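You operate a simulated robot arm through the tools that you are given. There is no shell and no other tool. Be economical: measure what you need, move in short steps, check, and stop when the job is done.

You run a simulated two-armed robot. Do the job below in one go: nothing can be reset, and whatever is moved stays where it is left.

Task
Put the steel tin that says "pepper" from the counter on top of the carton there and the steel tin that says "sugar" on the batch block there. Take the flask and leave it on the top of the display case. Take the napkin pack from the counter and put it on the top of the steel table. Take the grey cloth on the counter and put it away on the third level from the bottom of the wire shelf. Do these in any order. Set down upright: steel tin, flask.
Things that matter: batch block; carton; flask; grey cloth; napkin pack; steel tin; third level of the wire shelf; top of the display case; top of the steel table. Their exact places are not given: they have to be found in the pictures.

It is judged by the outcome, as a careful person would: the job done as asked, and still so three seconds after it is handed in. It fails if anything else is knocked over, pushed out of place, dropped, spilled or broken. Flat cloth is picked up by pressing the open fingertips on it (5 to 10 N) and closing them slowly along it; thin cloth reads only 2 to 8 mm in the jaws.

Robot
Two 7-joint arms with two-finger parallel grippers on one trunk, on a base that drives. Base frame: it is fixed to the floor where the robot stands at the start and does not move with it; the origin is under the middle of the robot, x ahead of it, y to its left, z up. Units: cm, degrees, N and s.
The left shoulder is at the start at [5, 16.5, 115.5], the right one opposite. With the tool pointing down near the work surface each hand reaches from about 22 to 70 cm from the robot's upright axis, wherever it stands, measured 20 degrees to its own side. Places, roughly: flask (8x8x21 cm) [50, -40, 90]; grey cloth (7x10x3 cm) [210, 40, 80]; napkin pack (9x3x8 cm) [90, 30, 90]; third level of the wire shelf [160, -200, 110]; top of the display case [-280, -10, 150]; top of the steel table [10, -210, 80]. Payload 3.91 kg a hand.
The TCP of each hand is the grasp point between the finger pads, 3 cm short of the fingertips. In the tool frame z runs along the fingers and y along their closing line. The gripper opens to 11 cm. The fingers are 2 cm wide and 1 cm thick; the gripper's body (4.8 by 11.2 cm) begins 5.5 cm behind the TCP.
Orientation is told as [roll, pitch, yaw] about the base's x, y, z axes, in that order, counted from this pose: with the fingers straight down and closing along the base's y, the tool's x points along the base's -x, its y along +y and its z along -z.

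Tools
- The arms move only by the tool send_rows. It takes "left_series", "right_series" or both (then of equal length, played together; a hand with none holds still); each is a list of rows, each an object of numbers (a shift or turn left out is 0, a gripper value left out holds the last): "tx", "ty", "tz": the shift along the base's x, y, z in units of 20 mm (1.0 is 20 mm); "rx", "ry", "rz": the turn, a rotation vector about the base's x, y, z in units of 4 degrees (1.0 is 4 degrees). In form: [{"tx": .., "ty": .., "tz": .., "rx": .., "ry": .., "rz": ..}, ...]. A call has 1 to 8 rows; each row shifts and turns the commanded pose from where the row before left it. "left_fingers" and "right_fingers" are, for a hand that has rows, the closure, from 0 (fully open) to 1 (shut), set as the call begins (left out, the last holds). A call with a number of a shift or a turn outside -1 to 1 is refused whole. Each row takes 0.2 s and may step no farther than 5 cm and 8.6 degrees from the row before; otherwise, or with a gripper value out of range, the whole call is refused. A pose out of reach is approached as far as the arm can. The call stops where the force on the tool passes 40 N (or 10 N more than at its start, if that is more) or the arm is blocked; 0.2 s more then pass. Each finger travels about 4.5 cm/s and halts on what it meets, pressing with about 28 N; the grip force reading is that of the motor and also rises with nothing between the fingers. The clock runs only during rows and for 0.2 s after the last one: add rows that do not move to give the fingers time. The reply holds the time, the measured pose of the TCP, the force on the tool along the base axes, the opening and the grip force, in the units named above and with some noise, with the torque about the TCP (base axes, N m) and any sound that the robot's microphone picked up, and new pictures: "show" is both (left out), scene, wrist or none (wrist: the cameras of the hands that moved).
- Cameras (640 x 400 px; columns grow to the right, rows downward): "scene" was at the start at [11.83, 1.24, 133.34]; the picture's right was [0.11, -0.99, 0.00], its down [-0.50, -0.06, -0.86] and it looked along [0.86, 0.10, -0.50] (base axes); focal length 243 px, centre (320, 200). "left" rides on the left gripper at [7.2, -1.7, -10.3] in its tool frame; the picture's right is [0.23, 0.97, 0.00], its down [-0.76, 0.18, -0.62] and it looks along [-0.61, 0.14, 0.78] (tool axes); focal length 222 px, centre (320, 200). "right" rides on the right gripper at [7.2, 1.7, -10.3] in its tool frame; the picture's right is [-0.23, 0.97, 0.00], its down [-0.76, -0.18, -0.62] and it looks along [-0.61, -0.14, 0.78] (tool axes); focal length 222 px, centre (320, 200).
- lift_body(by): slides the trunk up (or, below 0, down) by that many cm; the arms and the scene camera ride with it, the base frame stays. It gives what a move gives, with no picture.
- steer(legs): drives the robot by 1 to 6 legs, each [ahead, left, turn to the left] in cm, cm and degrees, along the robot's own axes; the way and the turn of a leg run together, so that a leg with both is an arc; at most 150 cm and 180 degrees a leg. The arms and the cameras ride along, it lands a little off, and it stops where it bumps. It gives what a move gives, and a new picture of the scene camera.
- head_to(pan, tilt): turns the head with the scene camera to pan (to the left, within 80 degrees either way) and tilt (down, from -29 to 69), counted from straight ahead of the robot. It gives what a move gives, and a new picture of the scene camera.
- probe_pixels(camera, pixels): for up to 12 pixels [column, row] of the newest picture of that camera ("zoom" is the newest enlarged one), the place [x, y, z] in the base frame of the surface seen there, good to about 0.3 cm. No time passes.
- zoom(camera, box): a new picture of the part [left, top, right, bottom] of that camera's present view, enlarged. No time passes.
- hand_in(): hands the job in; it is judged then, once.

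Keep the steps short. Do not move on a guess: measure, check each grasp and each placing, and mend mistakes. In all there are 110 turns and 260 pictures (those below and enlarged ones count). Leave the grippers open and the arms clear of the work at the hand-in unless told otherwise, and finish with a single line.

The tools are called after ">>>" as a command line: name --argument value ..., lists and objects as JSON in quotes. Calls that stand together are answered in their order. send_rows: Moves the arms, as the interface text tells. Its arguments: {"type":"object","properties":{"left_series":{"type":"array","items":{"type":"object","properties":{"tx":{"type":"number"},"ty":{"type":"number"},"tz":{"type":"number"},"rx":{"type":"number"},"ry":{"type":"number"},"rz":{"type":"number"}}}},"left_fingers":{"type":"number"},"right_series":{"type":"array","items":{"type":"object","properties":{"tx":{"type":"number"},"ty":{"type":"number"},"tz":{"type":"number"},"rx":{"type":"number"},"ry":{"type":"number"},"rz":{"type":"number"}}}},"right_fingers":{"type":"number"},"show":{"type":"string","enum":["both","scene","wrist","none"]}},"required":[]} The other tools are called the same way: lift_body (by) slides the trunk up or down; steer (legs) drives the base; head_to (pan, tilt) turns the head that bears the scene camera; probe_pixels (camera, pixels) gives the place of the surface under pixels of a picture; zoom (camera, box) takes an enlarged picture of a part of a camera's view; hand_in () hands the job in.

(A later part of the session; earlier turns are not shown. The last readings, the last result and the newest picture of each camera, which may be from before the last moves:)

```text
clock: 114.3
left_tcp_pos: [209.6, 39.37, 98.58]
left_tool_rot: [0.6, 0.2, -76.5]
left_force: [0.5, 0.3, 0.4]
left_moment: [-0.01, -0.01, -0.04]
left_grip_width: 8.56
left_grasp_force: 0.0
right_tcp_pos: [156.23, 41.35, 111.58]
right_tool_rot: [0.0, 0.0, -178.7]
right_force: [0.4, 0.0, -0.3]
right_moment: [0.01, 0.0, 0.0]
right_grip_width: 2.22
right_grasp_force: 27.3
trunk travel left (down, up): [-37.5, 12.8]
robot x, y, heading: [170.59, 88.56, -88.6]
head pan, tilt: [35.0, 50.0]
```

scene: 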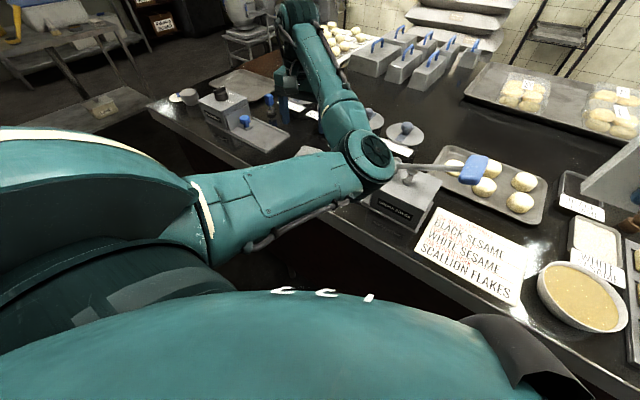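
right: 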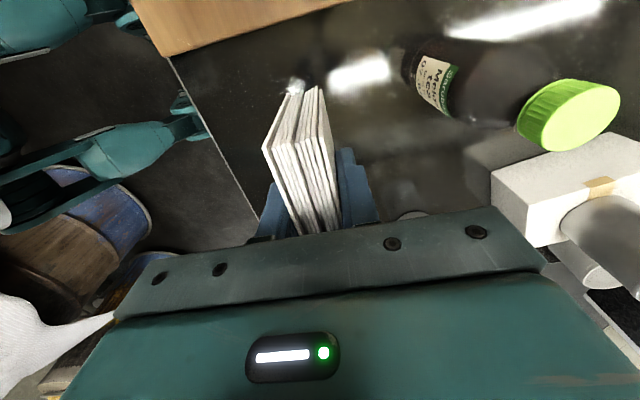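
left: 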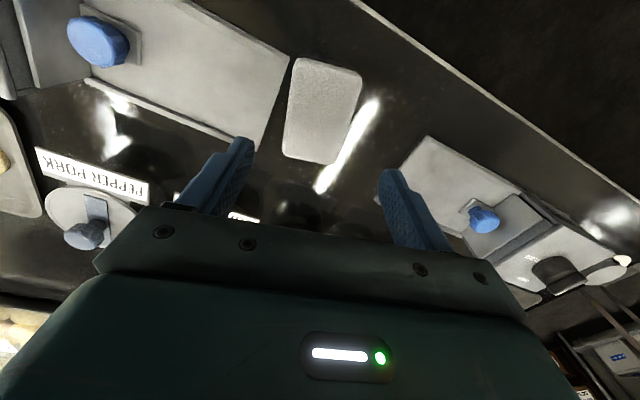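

Elbow is over the aisle side (y≥52), clear of the press. I'll descend in two parts to z≈87.2 (tips just above the thin plate).

>>> send_rows --left_series '[{"tz": -1}, {"tz": -1}, {"tz": -1}]' --show "scene"

>>> send_rows --left_series '[{"tz": -0.7}, {"tz": -0.7}, {"tz": -0.7}, {"tz": -0.5}]' --show "wrist"

```text
clock: 115.1
left_tcp_pos: [209.99, 39.53, 92.63]
left_tool_rot: [0.6, 0.1, -76.5]
left_force: [-0.4, 0.0, -0.4]
left_moment: [-0.01, 0.0, 0.01]
left_grip_width: 8.56
left_grasp_force: 0.0
right_tcp_pos: [156.28, 41.43, 111.49]
right_tool_rot: [0.0, 0.1, -178.7]
right_force: [0.6, 0.1, -0.1]
right_moment: [-0.04, -0.05, -0.01]
right_grip_width: 2.23
right_grasp_force: 28.7
trunk travel left (down, up): [-37.5, 12.8]
robot x, y, heading: [170.76, 88.74, -88.5]
head pan, tilt: [35.0, 50.0]
```

scene: 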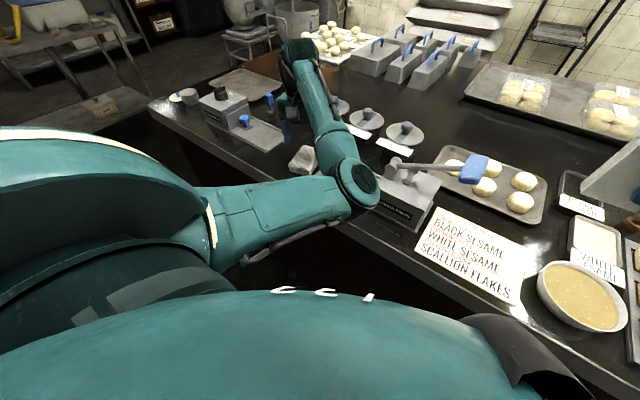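

```text
clock: 116.1
left_tcp_pos: [209.56, 39.34, 87.47]
left_tool_rot: [0.6, 0.1, -76.6]
left_force: [0.0, -0.3, 0.2]
left_moment: [-0.02, 0.03, -0.02]
left_grip_width: 8.59
left_grasp_force: 0.1
right_tcp_pos: [156.23, 41.42, 111.58]
right_tool_rot: [0.1, 0.0, -178.7]
right_force: [0.4, 0.1, 0.0]
right_moment: [-0.01, -0.04, 0.01]
right_grip_width: 2.23
right_grasp_force: 28.4
trunk travel left (down, up): [-37.5, 12.8]
robot x, y, heading: [170.83, 88.52, -88.3]
head pan, tilt: [35.0, 50.0]
```

left: 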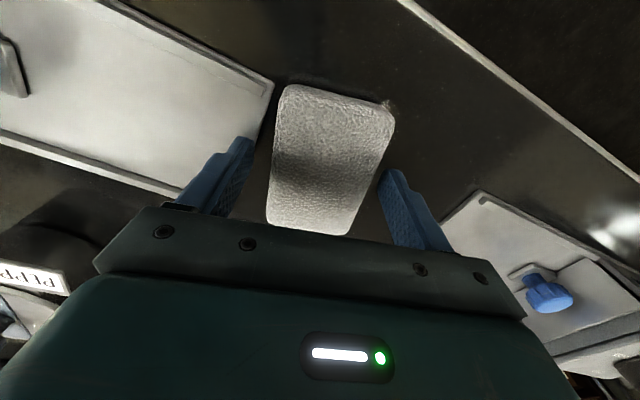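

The fingers flank the cloth. I'll go 4 mm lower, close, and lift.

>>> send_rows --left_series '[{"tz": -0.2, "tx": 0.1}]' --show "none"

>>> send_rows --left_series '[{}, {}, {}, {}, {}, {}, {}, {}]' --left_fingers 1 --show "wrist"

>>> send_rows --left_series '[{"tz": 0.5}, {"tz": 1}, {"tz": 1}, {"tz": 1}, {"tz": 1}, {"tz": 1}, {"tz": 1}, {"tz": 1}]' --show "both"

```text
clock: 116.5
left_tcp_pos: [209.69, 39.48, 87.14]
left_tool_rot: [0.5, 0.1, -76.5]
left_force: [0.1, 0.0, -0.2]
left_moment: [0.01, 0.01, 0.02]
left_grip_width: 8.58
left_grasp_force: 0.1
right_tcp_pos: [156.26, 41.29, 111.59]
right_tool_rot: [0.0, 0.0, -178.7]
right_force: [0.0, 0.0, -0.8]
right_moment: [0.02, 0.05, 0.02]
right_grip_width: 2.22
right_grasp_force: 27.7
trunk travel left (down, up): [-37.5, 12.8]
robot x, y, heading: [170.51, 88.44, -88.5]
head pan, tilt: [35.0, 50.0]
```

```text
clock: 118.3
left_tcp_pos: [209.69, 39.39, 87.2]
left_tool_rot: [0.6, 0.1, -76.5]
left_force: [-0.9, 1.3, -0.4]
left_moment: [0.01, 0.03, 0.04]
left_grip_width: 6.7
left_grasp_force: 27.9
right_tcp_pos: [156.22, 41.38, 111.5]
right_tool_rot: [0.0, -0.1, -178.8]
right_force: [0.3, -0.6, -0.6]
right_moment: [0.0, 0.0, -0.01]
right_grip_width: 2.23
right_grasp_force: 27.9
trunk travel left (down, up): [-37.5, 12.8]
robot x, y, heading: [170.84, 88.37, -88.4]
head pan, tilt: [35.0, 50.0]
```

left: 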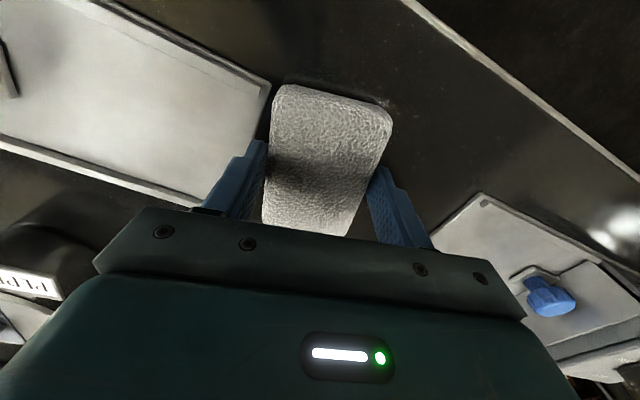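

```text
clock: 120.1
left_tcp_pos: [209.94, 39.33, 102.22]
left_tool_rot: [0.6, 0.0, -76.5]
left_force: [-0.1, -0.4, 0.4]
left_moment: [0.01, 0.04, 0.02]
left_grip_width: 6.7
left_grasp_force: 27.8
right_tcp_pos: [156.25, 41.3, 111.57]
right_tool_rot: [0.0, 0.0, -178.7]
right_force: [-0.4, 0.0, -0.3]
right_moment: [0.02, 0.0, 0.02]
right_grip_width: 2.19
right_grasp_force: 28.0
trunk travel left (down, up): [-37.5, 12.8]
robot x, y, heading: [170.65, 88.32, -88.6]
head pan, tilt: [35.0, 50.0]
```

scene: 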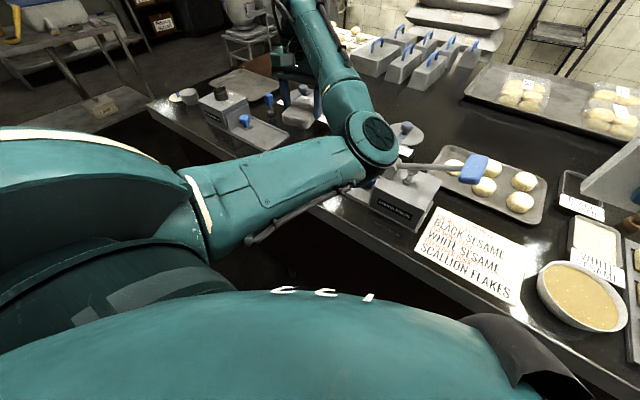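
left: 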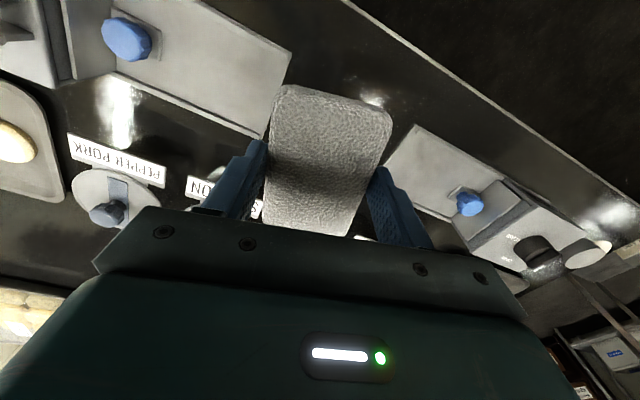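

Cloth held firmly. I'll raise the left hand, back off 8 cm, then strafe right along the counter's left side past its front end, and look right.

>>> send_rows --left_series '[{"tz": 1}, {"tz": 1}, {"tz": 1}, {"tz": 1}, {"tz": 1}, {"tz": 1}]' --show "none"

>>> steer --legs '[[-8, 0, -1.5], [0, -130, 0], [0, -62, 0]]'

>>> head_to --pan -20 --tilt 22

```text
clock: 121.5
left_tcp_pos: [210.0, 39.54, 113.99]
left_tool_rot: [0.6, 0.1, -76.4]
left_force: [0.2, -0.5, 0.6]
left_moment: [0.04, -0.02, 0.01]
left_grip_width: 6.71
left_grasp_force: 28.1
right_tcp_pos: [156.3, 41.41, 111.56]
right_tool_rot: [-0.1, 0.0, -178.7]
right_force: [0.0, 0.6, -0.7]
right_moment: [0.03, -0.02, -0.02]
right_grip_width: 2.25
right_grasp_force: 27.9
trunk travel left (down, up): [-37.5, 12.8]
robot x, y, heading: [170.33, 88.38, -88.7]
head pan, tilt: [35.0, 50.0]
```

```text
clock: 131.9
left_tcp_pos: [13.99, 44.86, 114.06]
left_tool_rot: [0.6, 0.1, -78.0]
left_force: [0.7, 0.8, -0.3]
left_moment: [-0.02, -0.01, 0.04]
left_grip_width: 6.67
left_grasp_force: 27.9
right_tcp_pos: [-39.73, 48.26, 111.61]
right_tool_rot: [-0.1, 0.0, 179.8]
right_force: [0.3, 0.1, -1.2]
right_moment: [0.01, -0.01, -0.02]
right_grip_width: 2.21
right_grasp_force: 28.0
trunk travel left (down, up): [-37.5, 12.8]
robot x, y, heading: [-23.92, 95.22, -89.9]
head pan, tilt: [35.0, 50.0]
```

scene: 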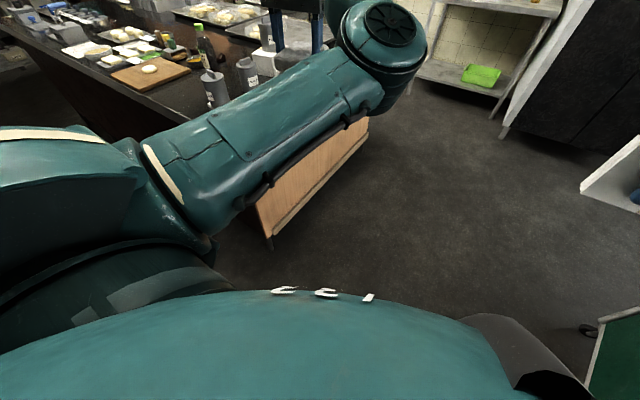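

```text
clock: 133.1
left_tcp_pos: [13.96, 44.88, 114.01]
left_tool_rot: [0.6, 0.1, -78.2]
left_force: [0.6, -0.6, -0.3]
left_moment: [-0.02, 0.02, 0.05]
left_grip_width: 6.69
left_grasp_force: 27.7
right_tcp_pos: [-39.6, 48.39, 111.62]
right_tool_rot: [-0.1, 0.0, 179.7]
right_force: [0.0, 0.0, -0.1]
right_moment: [-0.02, -0.01, 0.01]
right_grip_width: 2.21
right_grasp_force: 28.2
trunk travel left (down, up): [-37.5, 12.8]
robot x, y, heading: [-23.65, 95.16, -90.1]
head pan, tilt: [-20.0, 22.0]
```

scene: 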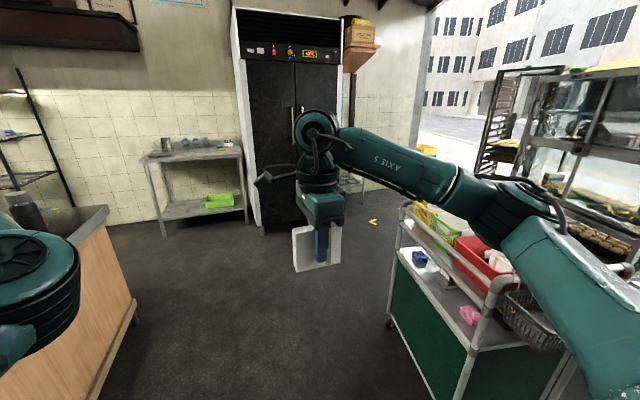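

A green cart stands to the right. I'll measure it, the steel table, and the fridge before going ahead.

>>> probe_pixels --camera "scene" --pixels '[[400, 210], [393, 320], [400, 270], [480, 330], [145, 158], [195, 155], [240, 150], [160, 235], [262, 232], [300, 270], [540, 70], [500, 300]]'

>>> zoom --camera "scene" --box '[130, 120, 260, 245]'

```text
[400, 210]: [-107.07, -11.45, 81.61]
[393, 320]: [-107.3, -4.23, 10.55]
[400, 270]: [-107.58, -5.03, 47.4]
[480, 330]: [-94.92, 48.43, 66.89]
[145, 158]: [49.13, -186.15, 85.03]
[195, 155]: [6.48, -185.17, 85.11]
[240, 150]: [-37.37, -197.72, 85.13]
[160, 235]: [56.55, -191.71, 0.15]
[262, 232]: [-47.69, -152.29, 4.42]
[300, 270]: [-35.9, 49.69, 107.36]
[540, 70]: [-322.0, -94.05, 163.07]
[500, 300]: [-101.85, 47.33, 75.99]
```

```text
3.20 times, centred on (195, 182) of scene
```

zoom: 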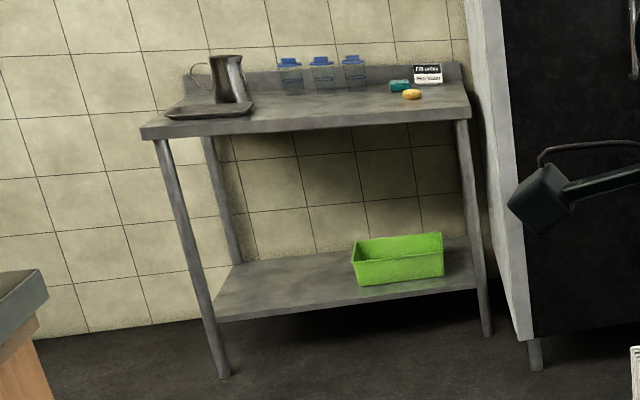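

The steel table's top is at z≈85, front edge y≈-185, x from -40 to 52, with a free front strip. The cart and fridge stay clear of the path. I'll drive ahead to y≈-92, then strafe left to x≈28.

>>> steer --legs '[[140, 0, 0], [47, 0, 0], [0, 52, 0]]'

>>> head_to --pan -5 --tilt 35

>>> probe_pixels --camera "scene" --pixels '[[320, 150], [320, 200], [250, 200], [200, 200], [400, 200], [300, 250], [450, 200], [350, 180]]'

```text
clock: 142.4
left_tcp_pos: [10.42, -141.8, 114.03]
left_tool_rot: [0.6, 0.2, -78.9]
left_force: [-0.6, -0.5, -0.6]
left_moment: [-0.02, -0.01, -0.01]
left_grip_width: 6.68
left_grasp_force: 28.0
right_tcp_pos: [-43.25, -137.01, 111.6]
right_tool_rot: [-0.6, -0.3, 179.4]
right_force: [-0.7, 3.0, -0.5]
right_moment: [-0.3, -0.03, -0.05]
right_grip_width: 2.21
right_grasp_force: 28.3
trunk travel left (down, up): [-37.5, 12.8]
robot x, y, heading: [-27.0, -91.31, -91.0]
head pan, tilt: [-20.0, 22.0]
stopped in leg 2: the force on the tool passed its limit (the readings are from after the stop); the commanded pose is now the measured one
```

scene: 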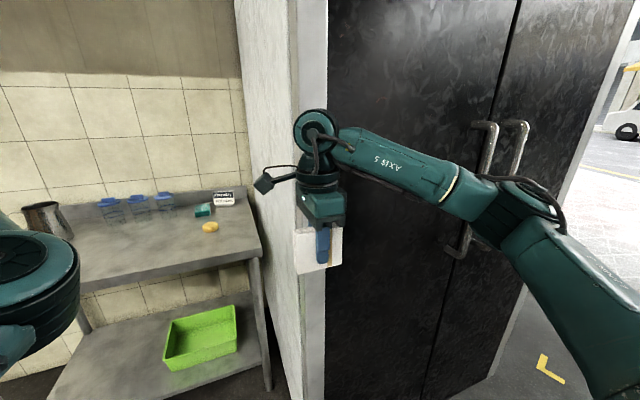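

```text
clock: 143.2
left_tcp_pos: [10.35, -141.86, 114.04]
left_tool_rot: [0.6, 0.1, -79.1]
left_force: [0.4, 0.0, -0.7]
left_moment: [-0.01, -0.02, -0.01]
left_grip_width: 6.67
left_grasp_force: 27.5
right_tcp_pos: [-43.36, -137.07, 111.69]
right_tool_rot: [-0.6, -0.4, 179.4]
right_force: [-0.8, 4.1, 0.3]
right_moment: [-0.4, -0.09, -0.02]
right_grip_width: 2.19
right_grasp_force: 28.2
trunk travel left (down, up): [-37.5, 12.8]
robot x, y, heading: [-27.06, -91.38, -90.9]
head pan, tilt: [-5.0, 35.0]
```

scene: 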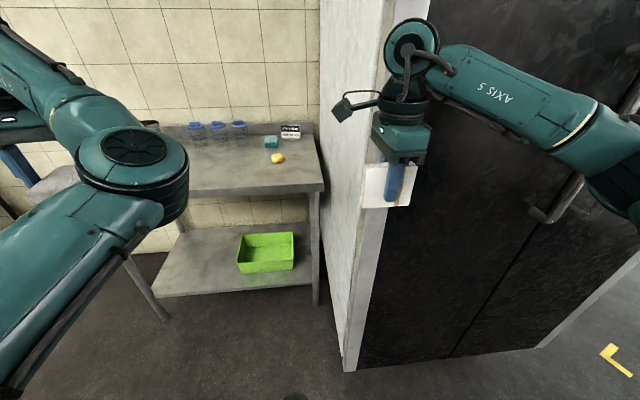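

```text
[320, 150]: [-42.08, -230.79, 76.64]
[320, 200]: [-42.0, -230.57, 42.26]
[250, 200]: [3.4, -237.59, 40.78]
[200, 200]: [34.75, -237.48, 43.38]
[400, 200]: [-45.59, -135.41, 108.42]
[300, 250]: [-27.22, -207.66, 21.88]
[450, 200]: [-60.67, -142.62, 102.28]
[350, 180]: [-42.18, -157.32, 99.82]
```

The right hand lightly touched the fridge front (y≈-142). I'll back off 15 cm, strafe left 57 cm, and straighten the heading.

>>> steer --legs '[[-15, 0, 1], [0, 57, 0]]'

>>> zoom --camera "right" --box '[0, 0, 640, 400]'

```text
clock: 146.6
left_tcp_pos: [51.58, -130.76, 114.06]
left_tool_rot: [0.7, 0.1, -78.9]
left_force: [-1.1, 0.1, -0.3]
left_moment: [0.08, -0.04, -0.01]
left_grip_width: 6.69
left_grasp_force: 28.4
right_tcp_pos: [-2.04, -125.91, 111.52]
right_tool_rot: [-0.7, -0.3, 179.4]
right_force: [-1.1, 0.4, -0.1]
right_moment: [0.04, 0.0, -0.05]
right_grip_width: 2.22
right_grasp_force: 27.8
trunk travel left (down, up): [-37.5, 12.8]
robot x, y, heading: [14.36, -80.4, -91.1]
head pan, tilt: [-5.0, 35.0]
stopped in leg 2: the robot was blocked; the commanded pose is now the measured one
```

scene: 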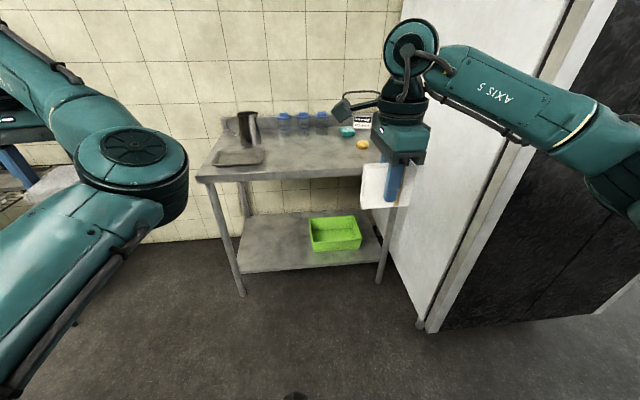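

```text
1.00 times, centred on (320, 200) of right
```

zoom: 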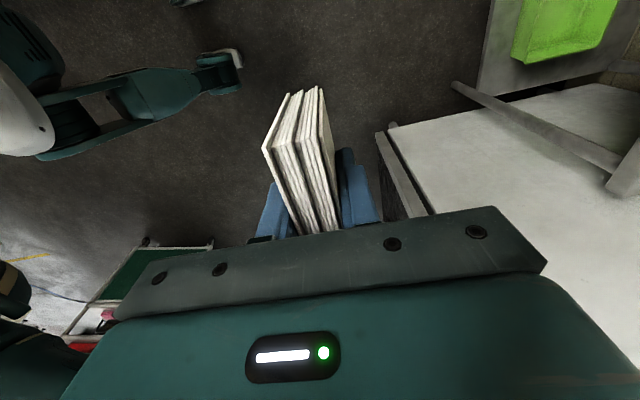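

The base bumped the counter's corner. I'll go ahead 20 cm first, then strafe left a bit, and check the flask on the counter.

>>> steer --legs '[[20, 0, 1], [0, 14, 0], [33, 0, 0]]'

>>> head_to --pan -5 --tilt 42

```text
clock: 150.9
left_tcp_pos: [66.92, -183.02, 113.93]
left_tool_rot: [0.6, 0.3, -77.6]
left_force: [-0.6, -0.5, -1.1]
left_moment: [-0.01, 0.02, 0.0]
left_grip_width: 6.71
left_grasp_force: 28.1
right_tcp_pos: [13.1, -179.39, 111.46]
right_tool_rot: [-0.7, -0.5, -179.3]
right_force: [0.5, 0.0, -0.9]
right_moment: [0.02, 0.03, -0.04]
right_grip_width: 2.22
right_grasp_force: 27.9
trunk travel left (down, up): [-37.5, 12.8]
robot x, y, heading: [28.69, -132.95, -89.9]
head pan, tilt: [-5.0, 35.0]
```

scene: 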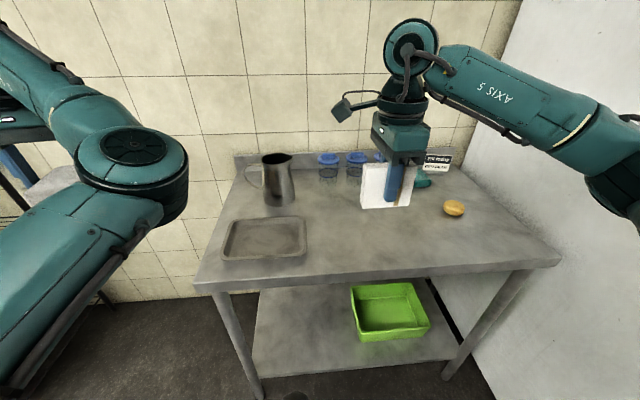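

```text
clock: 151.6
left_tcp_pos: [66.82, -183.01, 114.01]
left_tool_rot: [0.5, 0.1, -77.6]
left_force: [0.4, 0.4, -0.2]
left_moment: [0.02, -0.01, -0.01]
left_grip_width: 6.69
left_grasp_force: 27.8
right_tcp_pos: [13.02, -179.36, 111.47]
right_tool_rot: [-0.7, -0.4, -179.3]
right_force: [0.0, -0.4, -0.3]
right_moment: [0.02, 0.01, 0.06]
right_grip_width: 2.22
right_grasp_force: 28.0
trunk travel left (down, up): [-37.5, 12.8]
robot x, y, heading: [28.51, -133.27, -90.0]
head pan, tilt: [-5.0, 42.0]
```

scene: 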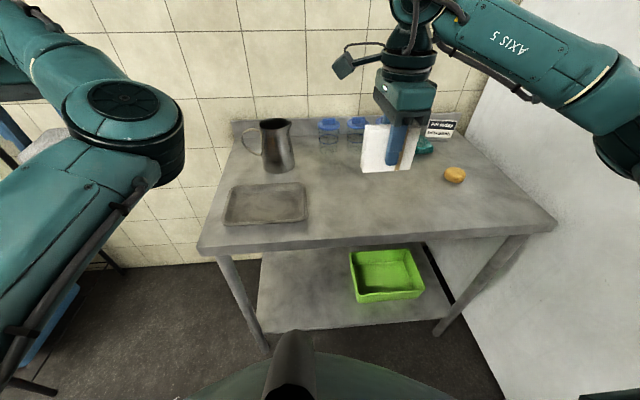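

I'll measure the table spot and what is near the left hand before advancing 18 cm.

>>> probe_pixels --camera "scene" --pixels '[[454, 178], [380, 200], [340, 180], [400, 220], [305, 195], [50, 145], [15, 130], [40, 310], [385, 172], [425, 145], [10, 60], [330, 235]]'

>>> steer --legs '[[17, 0, 0]]'

```text
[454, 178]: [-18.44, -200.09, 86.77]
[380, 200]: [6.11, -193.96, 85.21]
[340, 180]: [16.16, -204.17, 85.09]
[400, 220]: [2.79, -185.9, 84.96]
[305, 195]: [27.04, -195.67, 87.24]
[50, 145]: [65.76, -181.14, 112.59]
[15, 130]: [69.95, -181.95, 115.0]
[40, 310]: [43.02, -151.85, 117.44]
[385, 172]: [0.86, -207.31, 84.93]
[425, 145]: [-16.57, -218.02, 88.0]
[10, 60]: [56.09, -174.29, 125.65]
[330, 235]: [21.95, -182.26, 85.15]
```

```text
clock: 153.1
left_tcp_pos: [66.81, -200.29, 113.87]
left_tool_rot: [0.6, 0.3, -77.6]
left_force: [0.1, 0.9, -0.5]
left_moment: [0.06, 0.01, 0.01]
left_grip_width: 6.68
left_grasp_force: 28.2
right_tcp_pos: [13.09, -196.63, 111.41]
right_tool_rot: [-0.7, -0.4, -179.4]
right_force: [0.3, -0.5, -0.6]
right_moment: [0.0, 0.0, -0.01]
right_grip_width: 2.22
right_grasp_force: 28.1
trunk travel left (down, up): [-37.5, 12.8]
robot x, y, heading: [28.39, -150.45, -90.0]
head pan, tilt: [-5.0, 42.0]
```

scene: 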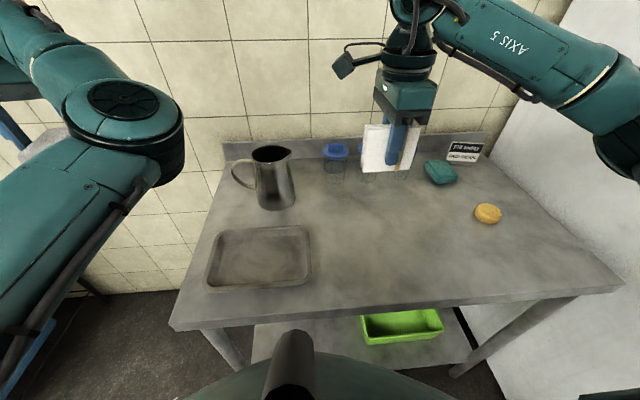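

Clear spot around (9, -197). I'll lower the pack toward the table (contact expected near TCP z 89.8).

>>> send_rows --right_series '[{"tz": -1, "tx": -0.5}, {"tz": -1, "tx": -0.5}, {"tz": -1, "tx": -0.5}, {"tz": -1, "tx": -0.5}, {"tz": -1}, {"tz": -1}, {"tz": -1}, {"tz": -1}]' --show "none"

>>> send_rows --right_series '[{"tz": -1}, {"tz": -0.7}, {"tz": -0.2}, {"tz": -0.2}, {"tz": -0.15}, {"tz": -0.15}]' --show "both"

```text
clock: 154.9
left_tcp_pos: [67.06, -200.26, 113.86]
left_tool_rot: [0.6, 0.1, -77.6]
left_force: [-0.1, -0.7, -0.4]
left_moment: [0.0, 0.0, -0.03]
left_grip_width: 6.71
left_grasp_force: 28.3
right_tcp_pos: [8.88, -196.89, 95.52]
right_tool_rot: [-0.5, -0.4, -179.4]
right_force: [0.6, 1.0, 0.6]
right_moment: [-0.05, 0.03, 0.0]
right_grip_width: 2.23
right_grasp_force: 28.2
trunk travel left (down, up): [-37.5, 12.8]
robot x, y, heading: [28.22, -150.13, -89.8]
head pan, tilt: [-5.0, 42.0]
```

```text
clock: 156.3
left_tcp_pos: [66.8, -200.25, 113.94]
left_tool_rot: [0.6, 0.2, -77.6]
left_force: [0.2, 0.9, -0.6]
left_moment: [-0.03, -0.01, 0.01]
left_grip_width: 6.7
left_grasp_force: 27.4
right_tcp_pos: [9.07, -196.54, 90.77]
right_tool_rot: [-0.7, -0.4, -179.3]
right_force: [0.3, 0.0, -0.4]
right_moment: [0.02, -0.02, 0.02]
right_grip_width: 2.22
right_grasp_force: 27.9
trunk travel left (down, up): [-37.5, 12.8]
robot x, y, heading: [28.47, -150.29, -90.1]
head pan, tilt: [-5.0, 42.0]
```

scene: 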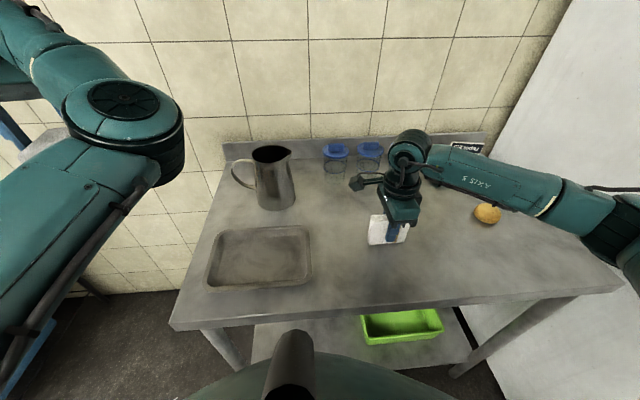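
right: 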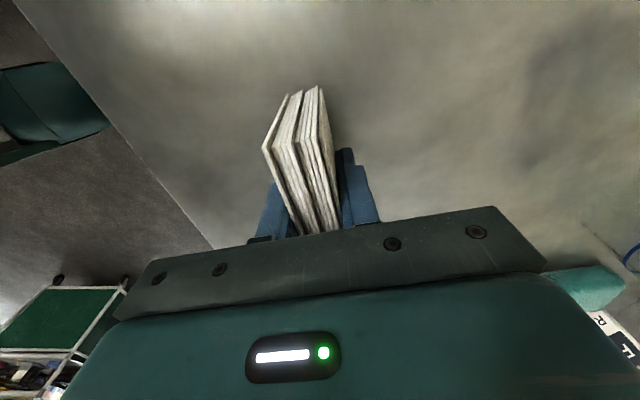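

About 1 cm to go. I'll lower in small steps until contact.

>>> send_rows --right_series '[{"tz": -0.15}, {"tz": -0.15}, {"tz": -0.1}, {"tz": -0.1}]' --show "none"

```text
clock: 157.3
left_tcp_pos: [66.96, -200.17, 113.9]
left_tool_rot: [0.6, 0.2, -77.6]
left_force: [-0.5, 0.6, 0.0]
left_moment: [0.01, 0.03, 0.0]
left_grip_width: 6.69
left_grasp_force: 27.8
right_tcp_pos: [9.08, -196.62, 89.79]
right_tool_rot: [-0.6, -0.5, -179.3]
right_force: [-0.1, 0.0, -0.6]
right_moment: [0.03, 0.0, 0.02]
right_grip_width: 2.22
right_grasp_force: 27.6
trunk travel left (down, up): [-37.5, 12.8]
robot x, y, heading: [28.35, -150.58, -90.0]
head pan, tilt: [-5.0, 42.0]
```

>>> send_rows --right_series '[{"tz": -0.08}, {"tz": -0.08}, {"tz": -0.08}]' --show "wrist"

```text
clock: 158.1
left_tcp_pos: [66.96, -200.02, 114.07]
left_tool_rot: [0.6, 0.1, -77.5]
left_force: [0.0, 0.7, -0.8]
left_moment: [0.0, -0.05, 0.0]
left_grip_width: 6.69
left_grasp_force: 28.3
right_tcp_pos: [9.16, -196.46, 89.56]
right_tool_rot: [-0.3, -0.4, -179.2]
right_force: [-3.0, 0.6, 28.2]
right_moment: [-0.05, -0.1, 0.03]
right_grip_width: 2.27
right_grasp_force: 28.2
trunk travel left (down, up): [-37.5, 12.8]
robot x, y, heading: [28.78, -150.51, -90.0]
head pan, tilt: [-5.0, 42.0]
```

right: 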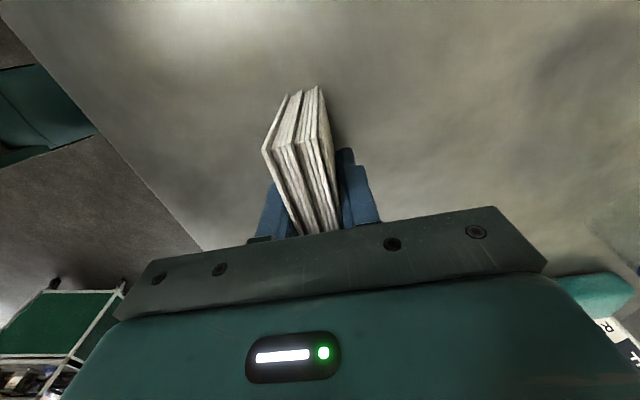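

Firm contact (28 N). I'll ease up 1 mm, open, and rise.

>>> send_rows --right_series '[{"tz": 0.07}, {}]' --show "none"

>>> send_rows --right_series '[{}, {}, {}, {}, {}, {"tz": 0.5}, {"tz": 1}, {"tz": 1}]' --right_fingers 0 --show "none"

>>> send_rows --right_series '[{"tz": 1}, {"tz": 1}, {"tz": 1}, {"tz": 1}, {"tz": 1}, {"tz": 1}, {"tz": 1}, {"tz": 1}]' --show "scene"

```text
clock: 158.7
left_tcp_pos: [66.97, -200.23, 113.99]
left_tool_rot: [0.5, 0.0, -77.6]
left_force: [-0.6, -0.1, -1.3]
left_moment: [0.01, -0.01, -0.02]
left_grip_width: 6.72
left_grasp_force: 27.8
right_tcp_pos: [9.01, -196.46, 89.49]
right_tool_rot: [-0.2, -0.4, -179.3]
right_force: [-3.6, -4.2, 24.4]
right_moment: [-0.24, -0.01, -0.04]
right_grip_width: 2.19
right_grasp_force: 27.9
trunk travel left (down, up): [-37.5, 12.8]
robot x, y, heading: [28.79, -150.62, -89.8]
head pan, tilt: [-5.0, 42.0]
```

```text
clock: 160.5
left_tcp_pos: [66.92, -200.21, 113.92]
left_tool_rot: [0.5, 0.2, -77.6]
left_force: [-0.1, 0.2, -0.7]
left_moment: [-0.01, 0.03, 0.03]
left_grip_width: 6.7
left_grasp_force: 28.3
right_tcp_pos: [9.18, -196.49, 94.4]
right_tool_rot: [-0.6, -0.4, -179.3]
right_force: [0.0, -0.8, -0.2]
right_moment: [0.0, 0.0, -0.01]
right_grip_width: 11.02
right_grasp_force: 0.0
trunk travel left (down, up): [-37.5, 12.8]
robot x, y, heading: [28.53, -150.61, -89.6]
head pan, tilt: [-5.0, 42.0]
```

```text
clock: 162.3
left_tcp_pos: [66.9, -200.18, 113.96]
left_tool_rot: [0.5, 0.2, -77.6]
left_force: [-0.4, 0.0, -1.2]
left_moment: [0.02, 0.0, -0.04]
left_grip_width: 6.7
left_grasp_force: 27.8
right_tcp_pos: [9.04, -196.41, 110.08]
right_tool_rot: [-0.7, -0.5, -179.3]
right_force: [1.1, 0.6, 0.1]
right_moment: [0.0, 0.02, -0.02]
right_grip_width: 10.99
right_grasp_force: 0.1
trunk travel left (down, up): [-37.5, 12.8]
robot x, y, heading: [28.64, -150.33, -89.9]
head pan, tilt: [-5.0, 42.0]
```

scene: 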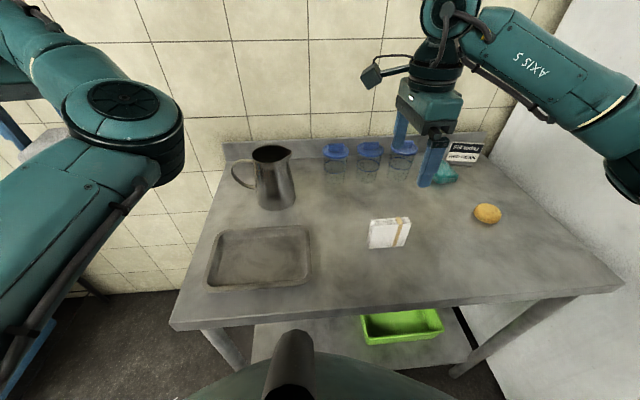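

The pack stands on the table. I'll back away 20 cm and look left at the wire shelf.

>>> steer --legs '[[-22, 0, 0]]'

>>> head_to --pan 62 --tilt 15

```text
clock: 163.9
left_tcp_pos: [67.13, -178.45, 113.92]
left_tool_rot: [0.5, 0.1, -77.1]
left_force: [0.1, 0.9, -0.1]
left_moment: [0.02, 0.0, 0.0]
left_grip_width: 6.68
left_grasp_force: 27.8
right_tcp_pos: [9.29, -175.17, 110.09]
right_tool_rot: [-0.6, -0.4, -178.9]
right_force: [-0.1, 0.3, 0.0]
right_moment: [-0.04, 0.01, 0.01]
right_grip_width: 11.0
right_grasp_force: 0.1
trunk travel left (down, up): [-37.5, 12.8]
robot x, y, heading: [28.06, -129.16, -89.3]
head pan, tilt: [-5.0, 42.0]
```

scene: 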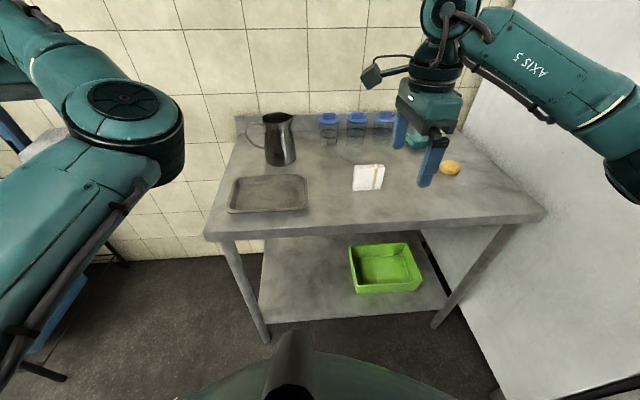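

```text
clock: 165.3
left_tcp_pos: [67.1, -178.51, 113.93]
left_tool_rot: [0.5, 0.2, -77.2]
left_force: [-0.2, -0.1, -0.2]
left_moment: [0.01, -0.03, 0.01]
left_grip_width: 6.72
left_grasp_force: 27.7
right_tcp_pos: [9.19, -175.15, 110.12]
right_tool_rot: [-0.7, -0.4, -178.9]
right_force: [-0.2, -0.1, -0.3]
right_moment: [0.0, 0.01, 0.0]
right_grip_width: 10.99
right_grasp_force: 0.1
trunk travel left (down, up): [-37.5, 12.8]
robot x, y, heading: [28.39, -128.65, -89.8]
head pan, tilt: [62.0, 15.0]
```

scene: 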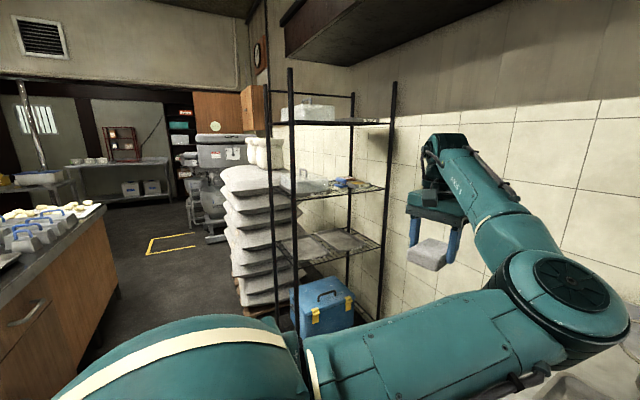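

I see the wire shelf with its shelves at rows about 123, 188 and 243, and a blue box below. I'll measure the levels and zoom in.

>>> probe_pixels --camera "scene" --pixels '[[340, 238], [300, 250], [350, 250], [365, 190], [320, 198], [330, 186], [370, 122], [325, 123], [325, 310], [330, 340], [382, 160], [295, 160]]'

>>> zoom --camera "scene" --box '[250, 80, 450, 340]'

>>> zoom --camera "scene" --box '[260, 150, 410, 244]'

```text
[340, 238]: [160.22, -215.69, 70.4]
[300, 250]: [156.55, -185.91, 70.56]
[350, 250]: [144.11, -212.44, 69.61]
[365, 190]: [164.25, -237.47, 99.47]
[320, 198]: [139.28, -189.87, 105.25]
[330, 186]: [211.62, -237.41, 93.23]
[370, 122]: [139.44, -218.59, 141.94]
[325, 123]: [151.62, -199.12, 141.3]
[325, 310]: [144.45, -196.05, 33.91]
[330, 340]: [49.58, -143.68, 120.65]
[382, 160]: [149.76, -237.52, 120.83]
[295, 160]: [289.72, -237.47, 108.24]
```

```text
1.54 times, centred on (350, 210) of scene
```

zoom: 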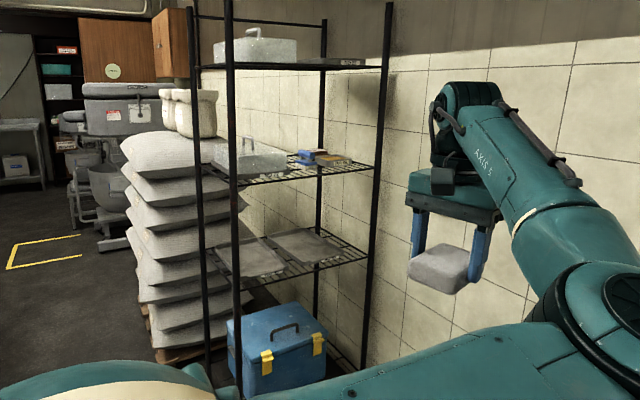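

```text
4.26 times, centred on (335, 197) of scene
```

zoom: 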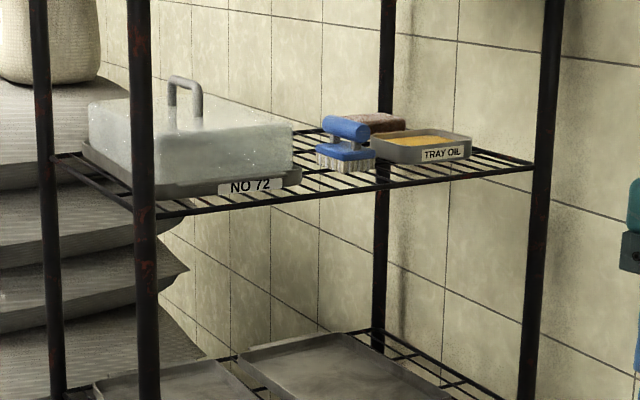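

Third level from the bottom is at z≈105 (others at about 70 and 141, with the lowest under the blue box). It already holds a glass box, a brush and a tray. I'll go in front of the shelf, keeping distance, and look for free room.

>>> steer --legs '[[-14, 0, 0], [0, 100, 0]]'

>>> head_to --pan 15 --tilt 15

```text
clock: 171.6
left_tcp_pos: [171.16, -163.49, 114.01]
left_tool_rot: [0.5, 0.2, -76.7]
left_force: [-0.1, 0.3, -0.2]
left_moment: [0.0, -0.02, 0.0]
left_grip_width: 6.72
left_grasp_force: 28.2
right_tcp_pos: [113.2, -160.62, 110.04]
right_tool_rot: [-0.7, -0.4, -178.3]
right_force: [0.7, 0.3, -0.4]
right_moment: [-0.01, 0.01, -0.01]
right_grip_width: 10.99
right_grasp_force: 0.1
trunk travel left (down, up): [-37.5, 12.8]
robot x, y, heading: [131.72, -113.98, -89.0]
head pan, tilt: [62.0, 15.0]
```

scene: 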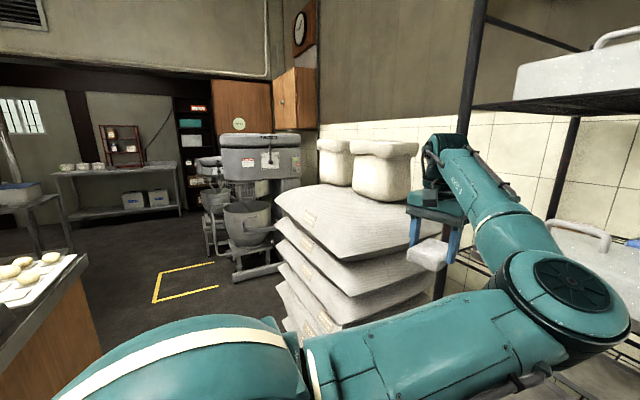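

```text
clock: 172.7
left_tcp_pos: [171.11, -163.39, 114.03]
left_tool_rot: [0.6, 0.2, -76.6]
left_force: [0.5, -0.2, -0.1]
left_moment: [-0.01, 0.0, -0.02]
left_grip_width: 6.7
left_grasp_force: 27.7
right_tcp_pos: [113.24, -160.63, 110.04]
right_tool_rot: [-0.7, -0.3, -178.3]
right_force: [0.0, -0.6, 0.1]
right_moment: [0.04, 0.02, -0.01]
right_grip_width: 10.99
right_grasp_force: 0.2
trunk travel left (down, up): [-37.5, 12.8]
robot x, y, heading: [131.81, -114.01, -88.8]
head pan, tilt: [15.0, 15.0]
```

scene: 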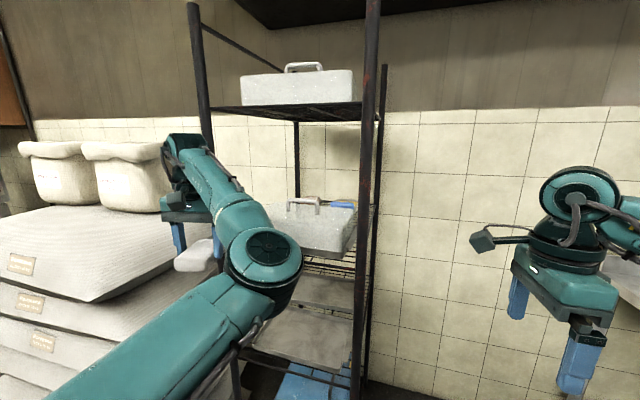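

I'll measure posts and the third level items from here.

>>> probe_pixels --camera "scene" --pixels '[[205, 80], [367, 150], [296, 150], [380, 150], [320, 235], [350, 235], [352, 206], [275, 215], [330, 262], [345, 262], [325, 110], [290, 90]]'

>>> zoom --camera "scene" --box '[190, 60, 400, 320]'

>>> zoom --camera "left" --box '[0, 0, 640, 400]'

```text
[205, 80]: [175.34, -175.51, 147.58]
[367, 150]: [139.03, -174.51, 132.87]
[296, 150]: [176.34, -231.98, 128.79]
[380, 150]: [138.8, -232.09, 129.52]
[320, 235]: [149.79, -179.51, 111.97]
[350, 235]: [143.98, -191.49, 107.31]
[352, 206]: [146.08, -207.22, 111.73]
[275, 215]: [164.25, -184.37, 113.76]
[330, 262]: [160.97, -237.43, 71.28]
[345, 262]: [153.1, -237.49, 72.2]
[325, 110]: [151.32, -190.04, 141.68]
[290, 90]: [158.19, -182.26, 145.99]
```

```text
1.54 times, centred on (295, 190) of scene
```

zoom: 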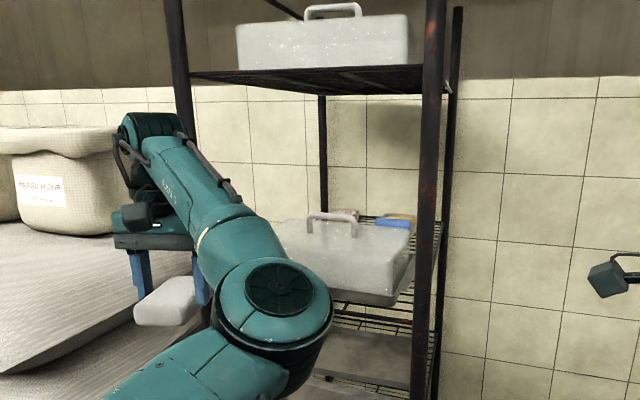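

```text
1.00 times, centred on (320, 200) of left
```

zoom: 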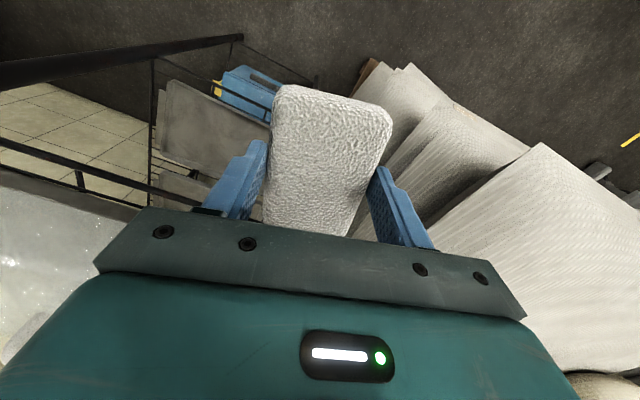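

The shelf spans x 139–176, y -175…-232. The glass box fills the aisle side, so the free part must be toward the wall, reached from the x=139 side. I'll move back right, turn to face +x, and look there.

>>> steer --legs '[[0, -57, 0], [0, 0, 89], [0, -34, 0]]'

>>> head_to --pan -42 --tilt 20

>>> zoom --camera "scene" --box '[200, 100, 440, 250]'

```text
clock: 181.4
left_tcp_pos: [127.49, -111.43, 114.04]
left_tool_rot: [0.6, 0.3, 10.8]
left_force: [-0.7, -0.1, -0.9]
left_moment: [0.03, -0.01, 0.02]
left_grip_width: 6.7
left_grasp_force: 28.0
right_tcp_pos: [122.17, -169.25, 110.05]
right_tool_rot: [-0.7, -0.4, -90.9]
right_force: [0.2, -0.4, -0.5]
right_moment: [0.0, -0.02, 0.01]
right_grip_width: 10.99
right_grasp_force: 0.1
trunk travel left (down, up): [-37.5, 12.8]
robot x, y, heading: [76.54, -148.47, -1.4]
head pan, tilt: [15.0, 15.0]
```

scene: 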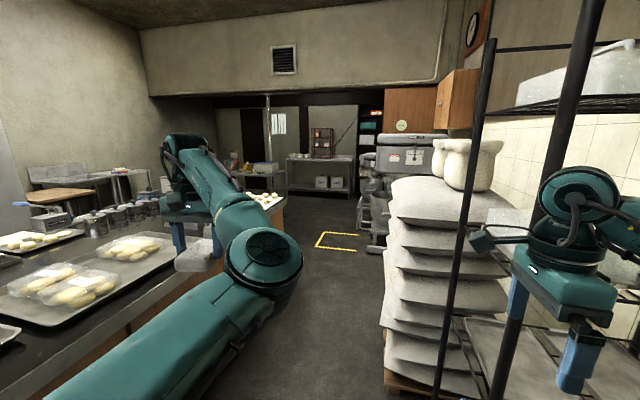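

```text
clock: 182.7
left_tcp_pos: [127.58, -111.34, 113.97]
left_tool_rot: [0.6, 0.3, 10.8]
left_force: [-0.4, -0.8, -0.6]
left_moment: [0.0, -0.02, 0.01]
left_grip_width: 6.72
left_grasp_force: 27.5
right_tcp_pos: [122.11, -169.12, 110.12]
right_tool_rot: [-0.7, -0.4, -90.8]
right_force: [-0.2, 0.7, -0.1]
right_moment: [0.04, 0.0, -0.03]
right_grip_width: 11.02
right_grasp_force: 0.0
trunk travel left (down, up): [-37.5, 12.8]
robot x, y, heading: [76.72, -148.31, -1.7]
head pan, tilt: [-42.0, 20.0]
```

scene: 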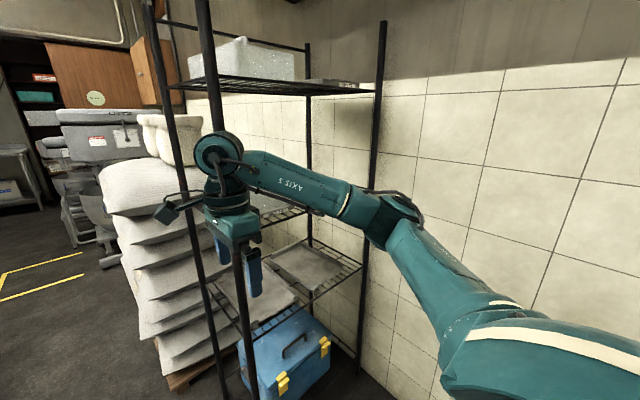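

```text
2.67 times, centred on (320, 175) of scene
```

zoom: 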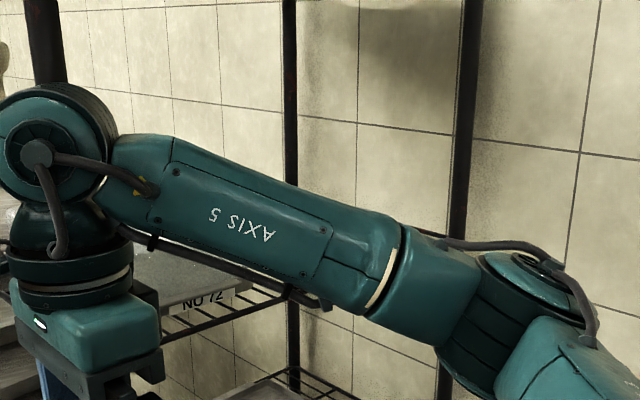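

The right arm hides the level, but the right hand's camera looks that way. I'll use it.

>>> zoom --camera "right" --box '[0, 0, 640, 400]'

```text
1.00 times, centred on (320, 200) of right
```

zoom: 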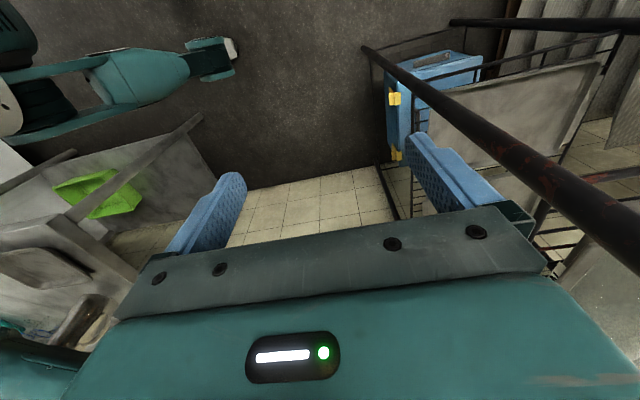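

From the earlier side view I work out a free strip on the third level at x≈139–149, y≈-206…-230, reachable by the right hand facing +x. So the cloth must change hands: I'll set it on the free counter front near (48, 8) and regrasp it tilted with the right hand. I'll drive back there.

>>> steer --legs '[[0, 48, 1.6], [-84, 0, 0], [0, 70, 0]]'

>>> head_to --pan 10 --tilt 40

```text
clock: 193.1
left_tcp_pos: [43.07, 7.93, 113.88]
left_tool_rot: [0.4, 0.2, 11.7]
left_force: [0.0, -1.1, -0.7]
left_moment: [-0.01, 0.0, 0.0]
left_grip_width: 6.7
left_grasp_force: 27.9
right_tcp_pos: [38.46, -49.94, 110.08]
right_tool_rot: [-0.6, -0.4, -90.0]
right_force: [-0.1, 0.7, -0.3]
right_moment: [0.02, -0.02, -0.01]
right_grip_width: 11.01
right_grasp_force: 0.1
trunk travel left (down, up): [-37.5, 12.8]
robot x, y, heading: [-7.33, -29.79, -0.8]
head pan, tilt: [-42.0, 20.0]
```

scene: 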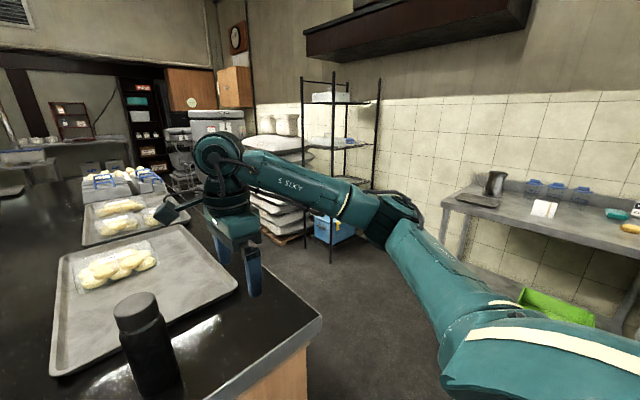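

```text
clock: 194.3
left_tcp_pos: [43.0, 7.91, 113.95]
left_tool_rot: [0.6, 0.2, 11.7]
left_force: [-1.1, -0.5, -0.6]
left_moment: [0.02, 0.01, 0.02]
left_grip_width: 6.69
left_grasp_force: 27.8
right_tcp_pos: [38.48, -49.9, 110.07]
right_tool_rot: [-0.7, -0.5, -90.0]
right_force: [-0.3, 0.0, -0.6]
right_moment: [-0.01, -0.01, 0.0]
right_grip_width: 11.02
right_grasp_force: 0.1
trunk travel left (down, up): [-37.5, 12.8]
robot x, y, heading: [-7.27, -29.92, -0.5]
head pan, tilt: [10.0, 40.0]
```

scene: 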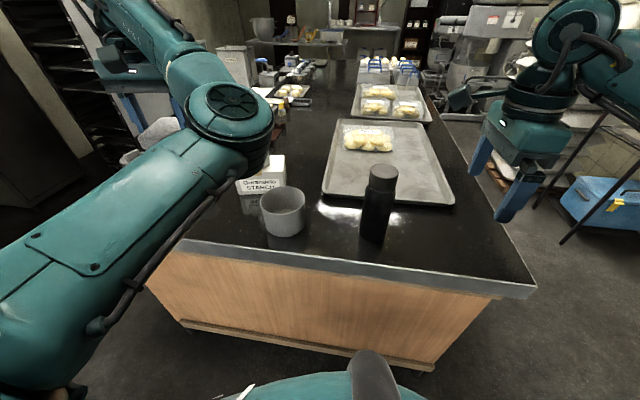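

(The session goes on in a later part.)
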